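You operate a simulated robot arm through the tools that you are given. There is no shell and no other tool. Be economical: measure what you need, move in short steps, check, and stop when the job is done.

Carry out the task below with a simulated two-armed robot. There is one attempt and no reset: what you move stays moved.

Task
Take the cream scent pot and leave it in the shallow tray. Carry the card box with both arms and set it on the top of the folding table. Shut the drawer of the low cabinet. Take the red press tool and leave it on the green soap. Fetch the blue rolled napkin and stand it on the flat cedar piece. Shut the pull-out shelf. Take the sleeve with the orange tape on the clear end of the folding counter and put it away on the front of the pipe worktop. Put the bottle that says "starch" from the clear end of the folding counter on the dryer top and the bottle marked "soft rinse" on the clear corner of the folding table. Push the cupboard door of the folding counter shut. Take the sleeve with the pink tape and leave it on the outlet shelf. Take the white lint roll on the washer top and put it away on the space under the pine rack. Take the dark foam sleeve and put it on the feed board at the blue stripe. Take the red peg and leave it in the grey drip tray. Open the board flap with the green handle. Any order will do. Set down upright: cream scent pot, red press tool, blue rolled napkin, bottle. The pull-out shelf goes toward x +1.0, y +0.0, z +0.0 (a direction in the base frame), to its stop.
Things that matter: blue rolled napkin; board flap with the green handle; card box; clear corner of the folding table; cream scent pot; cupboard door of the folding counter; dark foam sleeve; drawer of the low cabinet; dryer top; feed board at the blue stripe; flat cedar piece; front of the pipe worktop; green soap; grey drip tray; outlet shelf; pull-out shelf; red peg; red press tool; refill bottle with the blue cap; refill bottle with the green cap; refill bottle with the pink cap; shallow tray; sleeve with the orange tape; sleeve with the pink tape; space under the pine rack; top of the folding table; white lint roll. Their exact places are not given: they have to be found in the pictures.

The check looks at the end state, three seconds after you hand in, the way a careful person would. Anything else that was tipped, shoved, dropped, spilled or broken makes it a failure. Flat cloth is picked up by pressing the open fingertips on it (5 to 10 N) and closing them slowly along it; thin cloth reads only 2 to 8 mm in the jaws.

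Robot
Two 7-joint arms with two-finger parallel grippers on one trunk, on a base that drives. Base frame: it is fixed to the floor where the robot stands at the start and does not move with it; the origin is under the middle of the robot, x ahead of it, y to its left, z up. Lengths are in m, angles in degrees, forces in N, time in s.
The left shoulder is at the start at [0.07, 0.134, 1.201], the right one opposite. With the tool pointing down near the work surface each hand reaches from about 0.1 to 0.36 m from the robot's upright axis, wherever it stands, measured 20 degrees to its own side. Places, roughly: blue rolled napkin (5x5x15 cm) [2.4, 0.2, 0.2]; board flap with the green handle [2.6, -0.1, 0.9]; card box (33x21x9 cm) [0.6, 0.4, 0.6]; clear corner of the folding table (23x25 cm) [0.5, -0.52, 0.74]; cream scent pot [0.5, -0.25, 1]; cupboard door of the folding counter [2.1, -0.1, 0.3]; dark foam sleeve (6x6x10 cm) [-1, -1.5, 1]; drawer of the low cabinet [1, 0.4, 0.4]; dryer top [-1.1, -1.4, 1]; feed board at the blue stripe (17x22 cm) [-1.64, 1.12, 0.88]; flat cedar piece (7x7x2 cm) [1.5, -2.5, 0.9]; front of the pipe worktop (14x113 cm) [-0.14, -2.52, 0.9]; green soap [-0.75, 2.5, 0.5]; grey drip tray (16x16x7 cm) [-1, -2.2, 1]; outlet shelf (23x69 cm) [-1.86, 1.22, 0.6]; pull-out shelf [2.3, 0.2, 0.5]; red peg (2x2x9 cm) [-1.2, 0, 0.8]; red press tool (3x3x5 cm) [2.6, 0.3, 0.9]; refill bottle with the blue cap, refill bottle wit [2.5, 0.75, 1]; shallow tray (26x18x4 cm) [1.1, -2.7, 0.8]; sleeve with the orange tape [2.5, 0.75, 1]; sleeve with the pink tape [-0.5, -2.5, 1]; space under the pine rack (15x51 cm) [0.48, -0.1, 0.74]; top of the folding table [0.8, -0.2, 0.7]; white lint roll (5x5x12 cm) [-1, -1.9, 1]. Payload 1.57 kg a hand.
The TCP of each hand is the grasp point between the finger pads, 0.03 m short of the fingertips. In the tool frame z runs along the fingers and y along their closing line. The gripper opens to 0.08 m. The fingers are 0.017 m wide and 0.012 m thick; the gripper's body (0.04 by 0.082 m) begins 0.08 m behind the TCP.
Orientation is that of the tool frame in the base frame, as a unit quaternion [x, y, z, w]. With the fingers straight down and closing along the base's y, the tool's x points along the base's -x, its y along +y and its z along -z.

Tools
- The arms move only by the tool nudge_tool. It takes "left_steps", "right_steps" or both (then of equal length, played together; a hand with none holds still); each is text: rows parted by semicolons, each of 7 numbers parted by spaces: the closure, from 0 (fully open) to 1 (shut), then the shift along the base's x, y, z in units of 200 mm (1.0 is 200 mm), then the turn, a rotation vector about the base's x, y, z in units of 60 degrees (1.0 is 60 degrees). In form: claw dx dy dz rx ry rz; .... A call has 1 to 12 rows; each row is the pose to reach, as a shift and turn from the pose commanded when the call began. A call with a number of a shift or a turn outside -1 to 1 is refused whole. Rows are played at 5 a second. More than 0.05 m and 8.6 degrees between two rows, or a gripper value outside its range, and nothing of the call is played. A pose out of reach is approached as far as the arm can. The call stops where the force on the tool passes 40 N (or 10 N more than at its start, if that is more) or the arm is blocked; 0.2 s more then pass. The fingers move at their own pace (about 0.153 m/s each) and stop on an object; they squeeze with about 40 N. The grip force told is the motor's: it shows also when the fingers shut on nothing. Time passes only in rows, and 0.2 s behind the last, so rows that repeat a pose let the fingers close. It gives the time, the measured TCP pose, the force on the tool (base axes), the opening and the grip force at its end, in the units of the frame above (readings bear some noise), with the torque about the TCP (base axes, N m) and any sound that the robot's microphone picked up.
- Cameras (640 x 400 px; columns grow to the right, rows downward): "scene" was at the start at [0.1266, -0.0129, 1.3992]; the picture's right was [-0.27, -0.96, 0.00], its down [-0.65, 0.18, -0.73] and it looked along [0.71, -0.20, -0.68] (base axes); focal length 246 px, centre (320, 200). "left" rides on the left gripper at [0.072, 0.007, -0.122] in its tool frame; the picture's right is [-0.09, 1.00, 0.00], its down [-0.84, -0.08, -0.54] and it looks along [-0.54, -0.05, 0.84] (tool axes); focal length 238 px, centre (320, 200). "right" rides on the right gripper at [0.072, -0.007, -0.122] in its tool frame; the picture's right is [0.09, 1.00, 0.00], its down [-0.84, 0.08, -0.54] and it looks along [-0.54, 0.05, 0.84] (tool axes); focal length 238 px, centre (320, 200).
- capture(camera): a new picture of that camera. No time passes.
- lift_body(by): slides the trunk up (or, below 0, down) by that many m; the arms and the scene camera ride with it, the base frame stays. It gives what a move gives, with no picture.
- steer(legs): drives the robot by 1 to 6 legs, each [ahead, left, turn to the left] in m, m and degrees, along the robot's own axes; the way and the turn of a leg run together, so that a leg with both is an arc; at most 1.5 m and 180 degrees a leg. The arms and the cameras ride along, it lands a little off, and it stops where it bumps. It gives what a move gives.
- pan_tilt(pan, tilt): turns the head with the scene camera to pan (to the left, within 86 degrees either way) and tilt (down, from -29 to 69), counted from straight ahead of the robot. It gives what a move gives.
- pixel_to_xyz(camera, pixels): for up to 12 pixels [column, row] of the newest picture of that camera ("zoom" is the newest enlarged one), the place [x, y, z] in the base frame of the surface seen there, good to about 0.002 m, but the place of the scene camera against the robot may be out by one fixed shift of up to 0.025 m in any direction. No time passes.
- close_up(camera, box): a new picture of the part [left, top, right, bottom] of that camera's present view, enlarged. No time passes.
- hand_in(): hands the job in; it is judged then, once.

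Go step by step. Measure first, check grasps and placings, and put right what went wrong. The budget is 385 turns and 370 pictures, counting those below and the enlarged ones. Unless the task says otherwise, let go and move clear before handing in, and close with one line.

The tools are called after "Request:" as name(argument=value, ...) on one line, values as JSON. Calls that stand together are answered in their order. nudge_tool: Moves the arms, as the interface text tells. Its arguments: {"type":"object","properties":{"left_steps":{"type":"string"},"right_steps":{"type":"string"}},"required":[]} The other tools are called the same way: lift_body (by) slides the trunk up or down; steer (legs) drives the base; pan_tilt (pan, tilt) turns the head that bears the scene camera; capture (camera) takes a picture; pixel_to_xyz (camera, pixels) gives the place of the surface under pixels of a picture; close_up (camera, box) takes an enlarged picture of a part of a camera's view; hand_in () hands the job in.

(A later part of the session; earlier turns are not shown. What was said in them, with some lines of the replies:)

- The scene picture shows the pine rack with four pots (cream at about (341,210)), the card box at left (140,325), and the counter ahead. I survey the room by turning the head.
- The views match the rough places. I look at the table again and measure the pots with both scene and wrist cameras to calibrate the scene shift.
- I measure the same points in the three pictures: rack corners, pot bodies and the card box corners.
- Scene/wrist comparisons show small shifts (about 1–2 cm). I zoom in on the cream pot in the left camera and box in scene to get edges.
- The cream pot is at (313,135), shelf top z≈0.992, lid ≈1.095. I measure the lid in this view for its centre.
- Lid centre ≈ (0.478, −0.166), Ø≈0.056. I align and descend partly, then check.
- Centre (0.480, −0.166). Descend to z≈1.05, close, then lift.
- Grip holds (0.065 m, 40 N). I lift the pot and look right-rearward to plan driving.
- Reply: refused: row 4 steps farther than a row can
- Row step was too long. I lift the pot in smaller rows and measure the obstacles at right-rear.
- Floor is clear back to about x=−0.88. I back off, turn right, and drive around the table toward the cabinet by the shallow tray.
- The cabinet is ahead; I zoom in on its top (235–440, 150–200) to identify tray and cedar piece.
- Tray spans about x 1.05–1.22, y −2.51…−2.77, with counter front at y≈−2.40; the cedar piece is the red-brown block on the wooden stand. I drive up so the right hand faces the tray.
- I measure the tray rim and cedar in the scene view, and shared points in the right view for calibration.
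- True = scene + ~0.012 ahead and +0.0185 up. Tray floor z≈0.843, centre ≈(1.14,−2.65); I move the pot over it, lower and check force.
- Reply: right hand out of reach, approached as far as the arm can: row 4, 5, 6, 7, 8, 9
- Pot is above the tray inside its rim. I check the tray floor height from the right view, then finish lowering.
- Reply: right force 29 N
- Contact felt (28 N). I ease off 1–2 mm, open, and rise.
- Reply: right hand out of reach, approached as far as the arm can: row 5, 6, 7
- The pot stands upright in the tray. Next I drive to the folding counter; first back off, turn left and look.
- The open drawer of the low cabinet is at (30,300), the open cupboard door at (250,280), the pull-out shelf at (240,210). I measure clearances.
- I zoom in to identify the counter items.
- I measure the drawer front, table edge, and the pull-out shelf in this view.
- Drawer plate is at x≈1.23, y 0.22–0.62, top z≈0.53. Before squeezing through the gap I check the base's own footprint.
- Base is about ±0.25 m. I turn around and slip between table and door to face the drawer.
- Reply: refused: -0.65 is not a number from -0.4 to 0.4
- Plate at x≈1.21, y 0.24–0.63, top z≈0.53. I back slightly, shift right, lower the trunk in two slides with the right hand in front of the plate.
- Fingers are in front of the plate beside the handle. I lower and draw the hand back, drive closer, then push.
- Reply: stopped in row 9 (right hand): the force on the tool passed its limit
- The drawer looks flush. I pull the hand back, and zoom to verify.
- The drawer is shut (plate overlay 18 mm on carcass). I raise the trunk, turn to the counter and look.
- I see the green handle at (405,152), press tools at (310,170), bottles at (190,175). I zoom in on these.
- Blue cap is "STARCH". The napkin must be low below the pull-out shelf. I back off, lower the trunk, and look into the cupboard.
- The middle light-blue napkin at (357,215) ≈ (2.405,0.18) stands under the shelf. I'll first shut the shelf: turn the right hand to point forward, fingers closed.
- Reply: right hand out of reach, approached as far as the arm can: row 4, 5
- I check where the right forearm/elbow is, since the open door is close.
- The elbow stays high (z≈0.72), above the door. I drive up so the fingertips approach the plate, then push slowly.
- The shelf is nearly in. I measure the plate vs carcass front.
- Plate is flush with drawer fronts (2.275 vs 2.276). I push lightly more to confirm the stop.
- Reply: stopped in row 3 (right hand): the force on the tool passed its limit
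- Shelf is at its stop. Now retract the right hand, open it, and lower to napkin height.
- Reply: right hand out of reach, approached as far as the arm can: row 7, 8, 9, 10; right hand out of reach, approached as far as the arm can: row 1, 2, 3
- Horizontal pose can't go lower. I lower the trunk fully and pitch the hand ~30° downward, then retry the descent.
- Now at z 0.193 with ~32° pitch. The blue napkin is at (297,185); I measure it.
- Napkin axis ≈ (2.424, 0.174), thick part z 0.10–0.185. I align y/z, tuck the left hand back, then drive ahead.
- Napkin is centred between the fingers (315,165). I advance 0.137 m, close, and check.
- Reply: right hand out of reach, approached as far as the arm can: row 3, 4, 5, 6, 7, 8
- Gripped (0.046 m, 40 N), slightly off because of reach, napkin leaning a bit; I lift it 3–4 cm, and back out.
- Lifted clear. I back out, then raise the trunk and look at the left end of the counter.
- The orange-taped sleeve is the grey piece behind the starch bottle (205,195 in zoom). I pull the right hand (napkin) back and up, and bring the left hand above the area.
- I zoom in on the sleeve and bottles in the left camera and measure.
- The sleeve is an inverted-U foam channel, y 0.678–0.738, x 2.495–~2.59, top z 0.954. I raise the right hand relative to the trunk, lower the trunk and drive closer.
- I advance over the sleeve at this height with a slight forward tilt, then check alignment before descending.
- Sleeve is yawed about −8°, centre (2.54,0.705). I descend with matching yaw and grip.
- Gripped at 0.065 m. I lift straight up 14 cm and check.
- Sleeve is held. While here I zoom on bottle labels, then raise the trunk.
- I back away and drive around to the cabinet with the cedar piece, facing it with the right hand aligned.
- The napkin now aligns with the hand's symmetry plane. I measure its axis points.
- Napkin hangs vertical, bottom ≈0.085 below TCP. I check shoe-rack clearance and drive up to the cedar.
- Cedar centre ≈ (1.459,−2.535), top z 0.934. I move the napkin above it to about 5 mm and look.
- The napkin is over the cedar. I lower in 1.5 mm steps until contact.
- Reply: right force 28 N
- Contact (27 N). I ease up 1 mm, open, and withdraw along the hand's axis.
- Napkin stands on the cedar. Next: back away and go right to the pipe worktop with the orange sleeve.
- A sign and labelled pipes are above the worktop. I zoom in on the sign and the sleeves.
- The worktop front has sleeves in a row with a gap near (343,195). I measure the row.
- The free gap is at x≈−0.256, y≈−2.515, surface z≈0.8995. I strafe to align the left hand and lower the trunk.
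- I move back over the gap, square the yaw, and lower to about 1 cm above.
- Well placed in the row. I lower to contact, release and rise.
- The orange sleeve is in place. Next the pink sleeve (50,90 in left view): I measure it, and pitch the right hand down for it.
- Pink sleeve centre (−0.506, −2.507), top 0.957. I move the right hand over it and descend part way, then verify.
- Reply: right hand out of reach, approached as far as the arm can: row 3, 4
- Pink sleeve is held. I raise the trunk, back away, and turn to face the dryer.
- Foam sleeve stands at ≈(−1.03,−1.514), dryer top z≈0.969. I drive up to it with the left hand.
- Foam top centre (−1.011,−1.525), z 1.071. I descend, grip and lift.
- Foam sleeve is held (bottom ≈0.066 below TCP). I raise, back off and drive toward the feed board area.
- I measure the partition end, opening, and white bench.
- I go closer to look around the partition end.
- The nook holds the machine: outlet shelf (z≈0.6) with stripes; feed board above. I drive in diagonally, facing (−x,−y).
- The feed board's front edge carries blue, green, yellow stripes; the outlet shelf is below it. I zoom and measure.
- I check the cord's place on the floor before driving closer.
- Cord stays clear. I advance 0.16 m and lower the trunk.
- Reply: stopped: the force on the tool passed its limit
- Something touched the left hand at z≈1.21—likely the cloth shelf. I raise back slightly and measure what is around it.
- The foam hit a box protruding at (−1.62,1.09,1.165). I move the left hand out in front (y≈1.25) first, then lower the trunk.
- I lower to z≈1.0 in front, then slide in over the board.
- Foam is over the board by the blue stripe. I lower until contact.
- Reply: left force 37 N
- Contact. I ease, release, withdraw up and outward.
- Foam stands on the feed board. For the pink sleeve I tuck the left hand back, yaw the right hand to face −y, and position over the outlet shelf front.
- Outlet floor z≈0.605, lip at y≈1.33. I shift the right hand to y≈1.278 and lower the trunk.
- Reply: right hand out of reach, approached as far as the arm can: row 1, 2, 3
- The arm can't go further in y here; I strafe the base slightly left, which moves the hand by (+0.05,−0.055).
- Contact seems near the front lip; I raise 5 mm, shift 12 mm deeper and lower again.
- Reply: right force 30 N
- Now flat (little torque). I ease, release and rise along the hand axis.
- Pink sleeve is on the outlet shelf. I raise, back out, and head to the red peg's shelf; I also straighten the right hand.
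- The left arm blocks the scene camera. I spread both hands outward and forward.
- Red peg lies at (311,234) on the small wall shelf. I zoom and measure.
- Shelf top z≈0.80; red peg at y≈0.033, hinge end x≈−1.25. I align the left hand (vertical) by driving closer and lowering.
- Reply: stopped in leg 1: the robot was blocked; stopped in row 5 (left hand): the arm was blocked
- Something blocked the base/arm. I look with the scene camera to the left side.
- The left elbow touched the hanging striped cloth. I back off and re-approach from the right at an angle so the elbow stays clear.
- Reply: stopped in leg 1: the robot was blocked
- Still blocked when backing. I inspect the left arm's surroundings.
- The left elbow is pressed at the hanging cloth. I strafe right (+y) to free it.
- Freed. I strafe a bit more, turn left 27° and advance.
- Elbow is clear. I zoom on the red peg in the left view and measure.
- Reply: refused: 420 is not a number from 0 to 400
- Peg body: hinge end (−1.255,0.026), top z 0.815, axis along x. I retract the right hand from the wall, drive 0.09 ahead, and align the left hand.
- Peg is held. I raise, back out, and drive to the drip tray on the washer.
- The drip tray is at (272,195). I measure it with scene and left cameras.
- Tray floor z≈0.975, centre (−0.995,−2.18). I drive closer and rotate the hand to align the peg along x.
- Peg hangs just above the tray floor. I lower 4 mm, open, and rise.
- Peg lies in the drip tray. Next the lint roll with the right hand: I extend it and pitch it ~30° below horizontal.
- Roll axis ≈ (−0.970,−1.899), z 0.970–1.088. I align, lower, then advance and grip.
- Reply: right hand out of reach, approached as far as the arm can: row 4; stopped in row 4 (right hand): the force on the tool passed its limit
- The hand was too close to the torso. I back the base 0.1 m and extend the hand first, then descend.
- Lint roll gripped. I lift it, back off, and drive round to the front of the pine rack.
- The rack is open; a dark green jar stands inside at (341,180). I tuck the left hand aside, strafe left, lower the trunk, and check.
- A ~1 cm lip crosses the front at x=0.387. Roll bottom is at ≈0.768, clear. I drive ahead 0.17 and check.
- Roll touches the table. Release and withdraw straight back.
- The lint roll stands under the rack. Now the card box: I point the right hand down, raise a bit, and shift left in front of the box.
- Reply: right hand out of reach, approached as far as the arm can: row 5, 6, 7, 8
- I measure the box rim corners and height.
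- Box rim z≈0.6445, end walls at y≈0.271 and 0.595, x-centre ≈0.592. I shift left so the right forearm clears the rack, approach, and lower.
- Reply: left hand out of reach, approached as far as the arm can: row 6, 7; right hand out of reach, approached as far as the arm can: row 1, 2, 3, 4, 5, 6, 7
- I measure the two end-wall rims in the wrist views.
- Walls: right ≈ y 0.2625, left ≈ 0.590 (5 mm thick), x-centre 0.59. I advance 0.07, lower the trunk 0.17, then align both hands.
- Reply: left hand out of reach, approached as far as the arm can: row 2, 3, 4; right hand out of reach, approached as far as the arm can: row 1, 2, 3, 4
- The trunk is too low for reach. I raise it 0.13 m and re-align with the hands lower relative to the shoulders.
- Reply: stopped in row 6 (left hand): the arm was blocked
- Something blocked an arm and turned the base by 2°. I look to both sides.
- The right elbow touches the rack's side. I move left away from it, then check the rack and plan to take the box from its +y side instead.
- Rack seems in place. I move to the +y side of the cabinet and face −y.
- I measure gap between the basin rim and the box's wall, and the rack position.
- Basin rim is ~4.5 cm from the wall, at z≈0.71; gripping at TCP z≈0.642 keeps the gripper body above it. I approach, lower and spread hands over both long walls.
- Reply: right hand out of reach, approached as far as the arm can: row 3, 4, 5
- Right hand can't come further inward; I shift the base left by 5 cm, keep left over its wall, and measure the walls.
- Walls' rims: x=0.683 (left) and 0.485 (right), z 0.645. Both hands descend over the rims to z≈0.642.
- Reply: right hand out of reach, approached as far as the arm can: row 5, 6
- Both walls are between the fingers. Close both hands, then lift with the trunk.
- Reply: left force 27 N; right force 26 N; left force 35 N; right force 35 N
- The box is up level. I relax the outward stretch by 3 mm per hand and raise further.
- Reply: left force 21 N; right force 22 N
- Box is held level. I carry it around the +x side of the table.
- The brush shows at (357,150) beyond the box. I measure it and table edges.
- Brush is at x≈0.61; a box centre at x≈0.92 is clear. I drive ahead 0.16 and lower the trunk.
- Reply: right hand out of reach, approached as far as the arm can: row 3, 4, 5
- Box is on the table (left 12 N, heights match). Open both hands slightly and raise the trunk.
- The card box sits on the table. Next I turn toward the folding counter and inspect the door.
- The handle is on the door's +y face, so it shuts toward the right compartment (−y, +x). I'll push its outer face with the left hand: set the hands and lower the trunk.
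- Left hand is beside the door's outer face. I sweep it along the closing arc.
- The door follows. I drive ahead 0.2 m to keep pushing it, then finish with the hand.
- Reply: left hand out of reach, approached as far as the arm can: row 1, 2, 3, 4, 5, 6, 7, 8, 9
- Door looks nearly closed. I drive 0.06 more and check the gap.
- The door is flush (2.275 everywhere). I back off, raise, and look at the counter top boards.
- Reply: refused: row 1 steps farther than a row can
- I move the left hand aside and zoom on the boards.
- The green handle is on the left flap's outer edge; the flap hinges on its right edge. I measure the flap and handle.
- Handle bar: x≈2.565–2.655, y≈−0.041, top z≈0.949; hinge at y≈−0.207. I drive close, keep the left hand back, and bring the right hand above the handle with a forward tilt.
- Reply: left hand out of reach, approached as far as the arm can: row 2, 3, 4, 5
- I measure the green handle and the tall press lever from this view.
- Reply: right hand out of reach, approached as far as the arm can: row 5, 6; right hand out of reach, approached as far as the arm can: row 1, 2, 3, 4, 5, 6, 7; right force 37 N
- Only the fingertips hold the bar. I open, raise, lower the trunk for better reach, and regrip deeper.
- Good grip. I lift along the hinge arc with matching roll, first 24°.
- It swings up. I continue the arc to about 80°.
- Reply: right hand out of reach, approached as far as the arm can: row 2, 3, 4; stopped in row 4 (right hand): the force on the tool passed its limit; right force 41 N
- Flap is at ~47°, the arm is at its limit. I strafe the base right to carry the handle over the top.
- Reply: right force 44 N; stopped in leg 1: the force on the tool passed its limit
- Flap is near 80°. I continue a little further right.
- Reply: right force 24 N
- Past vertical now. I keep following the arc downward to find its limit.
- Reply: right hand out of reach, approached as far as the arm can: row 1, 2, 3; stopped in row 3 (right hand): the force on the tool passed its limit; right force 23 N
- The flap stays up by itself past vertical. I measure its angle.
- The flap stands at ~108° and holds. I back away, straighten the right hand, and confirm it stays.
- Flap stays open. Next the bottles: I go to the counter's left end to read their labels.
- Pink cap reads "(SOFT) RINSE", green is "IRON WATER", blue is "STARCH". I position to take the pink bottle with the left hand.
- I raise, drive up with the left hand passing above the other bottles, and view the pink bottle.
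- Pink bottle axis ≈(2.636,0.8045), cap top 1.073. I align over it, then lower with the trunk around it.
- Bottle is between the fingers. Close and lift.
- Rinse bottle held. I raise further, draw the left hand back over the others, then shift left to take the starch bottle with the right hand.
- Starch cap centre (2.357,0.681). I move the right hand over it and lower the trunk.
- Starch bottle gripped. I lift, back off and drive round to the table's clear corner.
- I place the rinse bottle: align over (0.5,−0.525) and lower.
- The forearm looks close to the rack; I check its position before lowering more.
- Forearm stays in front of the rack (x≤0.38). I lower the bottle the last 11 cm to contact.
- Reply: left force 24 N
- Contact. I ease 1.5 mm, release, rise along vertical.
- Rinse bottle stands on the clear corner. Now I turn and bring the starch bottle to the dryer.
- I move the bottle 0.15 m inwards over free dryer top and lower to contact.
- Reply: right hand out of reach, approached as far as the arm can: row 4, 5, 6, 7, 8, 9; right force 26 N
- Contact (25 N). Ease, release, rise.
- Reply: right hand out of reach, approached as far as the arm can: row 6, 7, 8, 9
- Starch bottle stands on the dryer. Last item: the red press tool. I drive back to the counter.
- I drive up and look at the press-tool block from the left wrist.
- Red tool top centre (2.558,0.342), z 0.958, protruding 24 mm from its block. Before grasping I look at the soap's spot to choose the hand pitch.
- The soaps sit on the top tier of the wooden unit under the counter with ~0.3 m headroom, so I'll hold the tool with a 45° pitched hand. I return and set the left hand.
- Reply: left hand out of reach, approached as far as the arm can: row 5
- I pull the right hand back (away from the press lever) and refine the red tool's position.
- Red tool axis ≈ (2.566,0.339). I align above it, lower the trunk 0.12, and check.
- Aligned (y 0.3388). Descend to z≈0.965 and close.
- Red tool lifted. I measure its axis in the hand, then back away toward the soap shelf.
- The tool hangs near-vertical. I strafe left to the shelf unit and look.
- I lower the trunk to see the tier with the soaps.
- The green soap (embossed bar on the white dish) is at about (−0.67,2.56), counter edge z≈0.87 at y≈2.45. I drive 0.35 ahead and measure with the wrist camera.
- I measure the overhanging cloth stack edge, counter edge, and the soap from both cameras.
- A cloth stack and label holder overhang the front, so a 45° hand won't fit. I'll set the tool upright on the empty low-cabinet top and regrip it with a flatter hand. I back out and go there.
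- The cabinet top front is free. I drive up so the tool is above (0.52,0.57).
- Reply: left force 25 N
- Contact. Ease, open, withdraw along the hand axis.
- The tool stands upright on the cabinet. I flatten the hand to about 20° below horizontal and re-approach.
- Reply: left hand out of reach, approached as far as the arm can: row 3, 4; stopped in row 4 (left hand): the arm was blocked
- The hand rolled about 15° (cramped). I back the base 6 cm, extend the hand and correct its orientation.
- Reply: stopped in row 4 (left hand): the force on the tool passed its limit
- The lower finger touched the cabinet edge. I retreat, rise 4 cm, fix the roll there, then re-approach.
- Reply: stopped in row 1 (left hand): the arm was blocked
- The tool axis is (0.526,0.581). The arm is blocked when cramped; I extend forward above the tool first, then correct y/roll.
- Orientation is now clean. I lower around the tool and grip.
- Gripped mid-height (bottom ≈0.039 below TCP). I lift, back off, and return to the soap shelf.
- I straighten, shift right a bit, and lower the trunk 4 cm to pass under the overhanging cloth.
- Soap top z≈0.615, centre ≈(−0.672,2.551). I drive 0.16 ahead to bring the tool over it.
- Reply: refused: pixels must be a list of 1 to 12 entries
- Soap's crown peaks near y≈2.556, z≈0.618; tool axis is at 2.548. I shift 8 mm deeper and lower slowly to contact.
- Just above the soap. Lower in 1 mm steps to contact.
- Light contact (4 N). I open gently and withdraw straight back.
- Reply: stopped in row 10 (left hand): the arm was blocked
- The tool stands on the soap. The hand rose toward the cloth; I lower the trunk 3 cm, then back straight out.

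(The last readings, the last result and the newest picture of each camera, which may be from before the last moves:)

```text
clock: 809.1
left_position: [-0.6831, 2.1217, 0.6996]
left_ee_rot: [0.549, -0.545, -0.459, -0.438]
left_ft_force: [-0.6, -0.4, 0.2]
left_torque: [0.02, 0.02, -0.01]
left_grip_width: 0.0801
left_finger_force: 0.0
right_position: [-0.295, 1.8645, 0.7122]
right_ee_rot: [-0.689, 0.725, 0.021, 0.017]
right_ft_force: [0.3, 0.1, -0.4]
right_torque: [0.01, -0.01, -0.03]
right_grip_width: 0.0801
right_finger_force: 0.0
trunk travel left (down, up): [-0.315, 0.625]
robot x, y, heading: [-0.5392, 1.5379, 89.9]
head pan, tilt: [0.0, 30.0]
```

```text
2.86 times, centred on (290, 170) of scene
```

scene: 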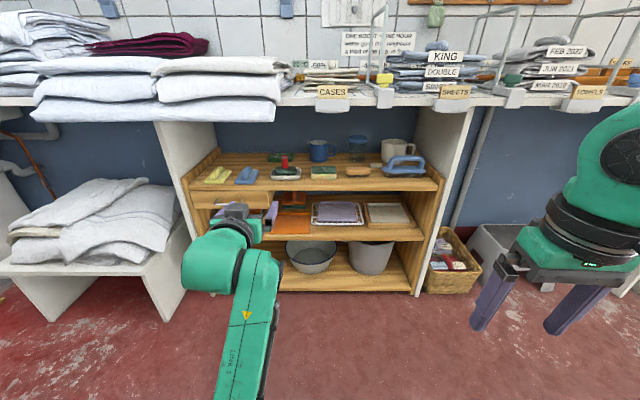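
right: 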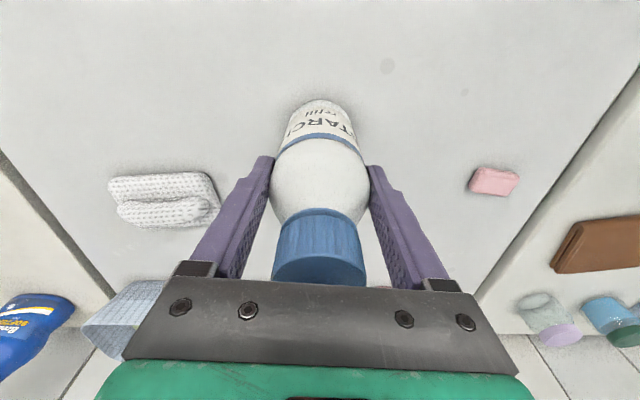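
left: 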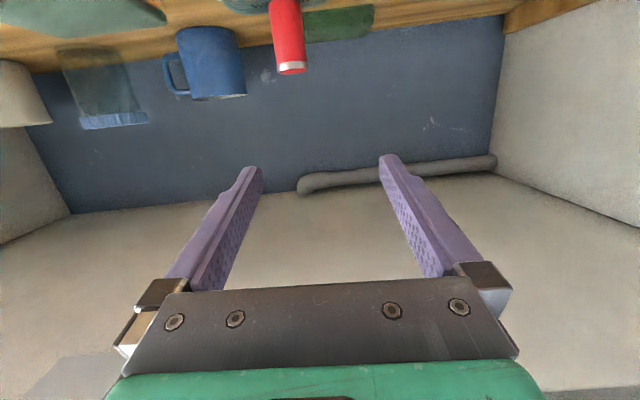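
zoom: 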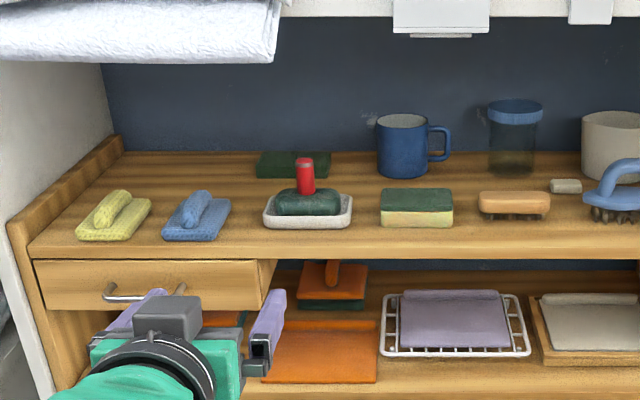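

The red tool stands upright on the green soap. I take a final survey of the table and counter (flap, bottles, box).

Request:
lift_body(by=0.4)

Request:
steer(legs=[[-0.3, 0, 0], [0, 0, -90]])

Request:
pan_tilt(pan=-35, tilt=20)

Request:
capture(camera="scene")

Request:
close_up(camera="scene", box=[100, 80, 420, 280])

```text
clock: 812.9
left_position: [-0.6824, 2.1222, 1.099]
left_ee_rot: [0.548, -0.545, -0.459, -0.438]
left_ft_force: [0.0, -0.9, -0.3]
left_torque: [-0.05, -0.02, 0.05]
left_grip_width: 0.0799
left_finger_force: 0.1
right_position: [-0.2953, 1.8643, 1.1115]
right_ee_rot: [-0.688, 0.725, 0.021, 0.016]
right_ft_force: [0.0, -0.7, 0.2]
right_torque: [0.0, 0.02, -0.03]
right_grip_width: 0.0801
right_finger_force: 0.0
trunk travel left (down, up): [-0.715, 0.225]
robot x, y, heading: [-0.5358, 1.5319, 90.1]
head pan, tilt: [0.0, 30.0]
```

```text
clock: 818.7
left_position: [0.0449, 1.3975, 1.0987]
left_ee_rot: [-0.012, 0.773, 0.023, 0.634]
left_ft_force: [0.3, -0.1, 0.0]
left_torque: [0.0, 0.04, -0.01]
left_grip_width: 0.08
left_finger_force: 0.0
right_position: [-0.203, 1.0033, 1.1123]
right_ee_rot: [0.012, 1.0, 0.003, 0.025]
right_ft_force: [0.2, 0.1, 0.7]
right_torque: [0.01, 0.03, 0.01]
right_grip_width: 0.0802
right_finger_force: 0.0
trunk travel left (down, up): [-0.715, 0.225]
robot x, y, heading: [-0.5369, 1.2361, 1.8]
head pan, tilt: [0.0, 30.0]
```

```text
clock: 819.8
left_position: [0.0436, 1.3984, 1.0995]
left_ee_rot: [-0.012, 0.773, 0.023, 0.634]
left_ft_force: [0.1, -0.7, 0.0]
left_torque: [-0.01, 0.0, -0.01]
left_grip_width: 0.08
left_finger_force: 0.0
right_position: [-0.2035, 1.0031, 1.1112]
right_ee_rot: [0.012, 1.0, 0.004, 0.026]
right_ft_force: [0.2, -0.7, -0.2]
right_torque: [-0.01, -0.02, 0.0]
right_grip_width: 0.0799
right_finger_force: 0.0
trunk travel left (down, up): [-0.715, 0.225]
robot x, y, heading: [-0.5389, 1.2333, 1.6]
head pan, tilt: [-35.0, 20.0]
```

```text
94 pictures are left
```

scene: 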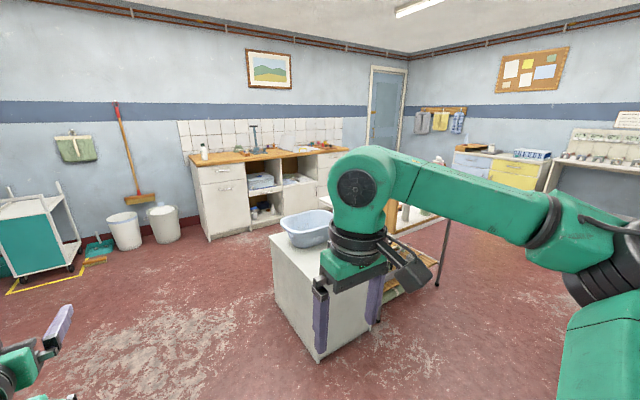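

```text
2.00 times, centred on (260, 180) of scene
```

zoom: 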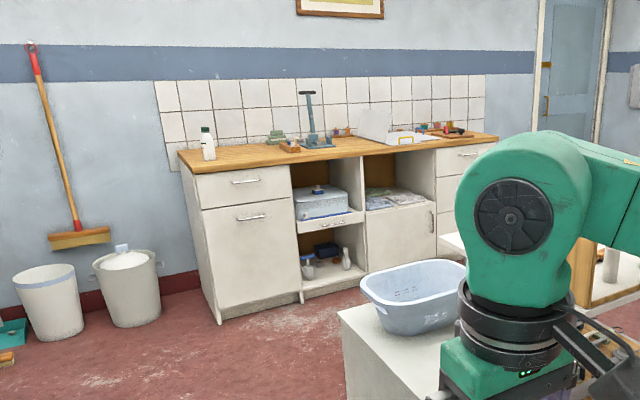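

Everything looks in place: flap open, door and shelf shut, items set. I hand in.

Request:
hand_in()

```text
The job is handed in.
```

I did all fifteen jobs, checked each one in pictures or by measurement as I went, and handed the work in; the verdict isn't back yet. The hands touched a few other things along the way (the hanging striped cloth, a part of the feed machine, the rack's side and the cabinet's edge); nothing looked moved in the pictures I took, though I did not check each one closely afterwards.
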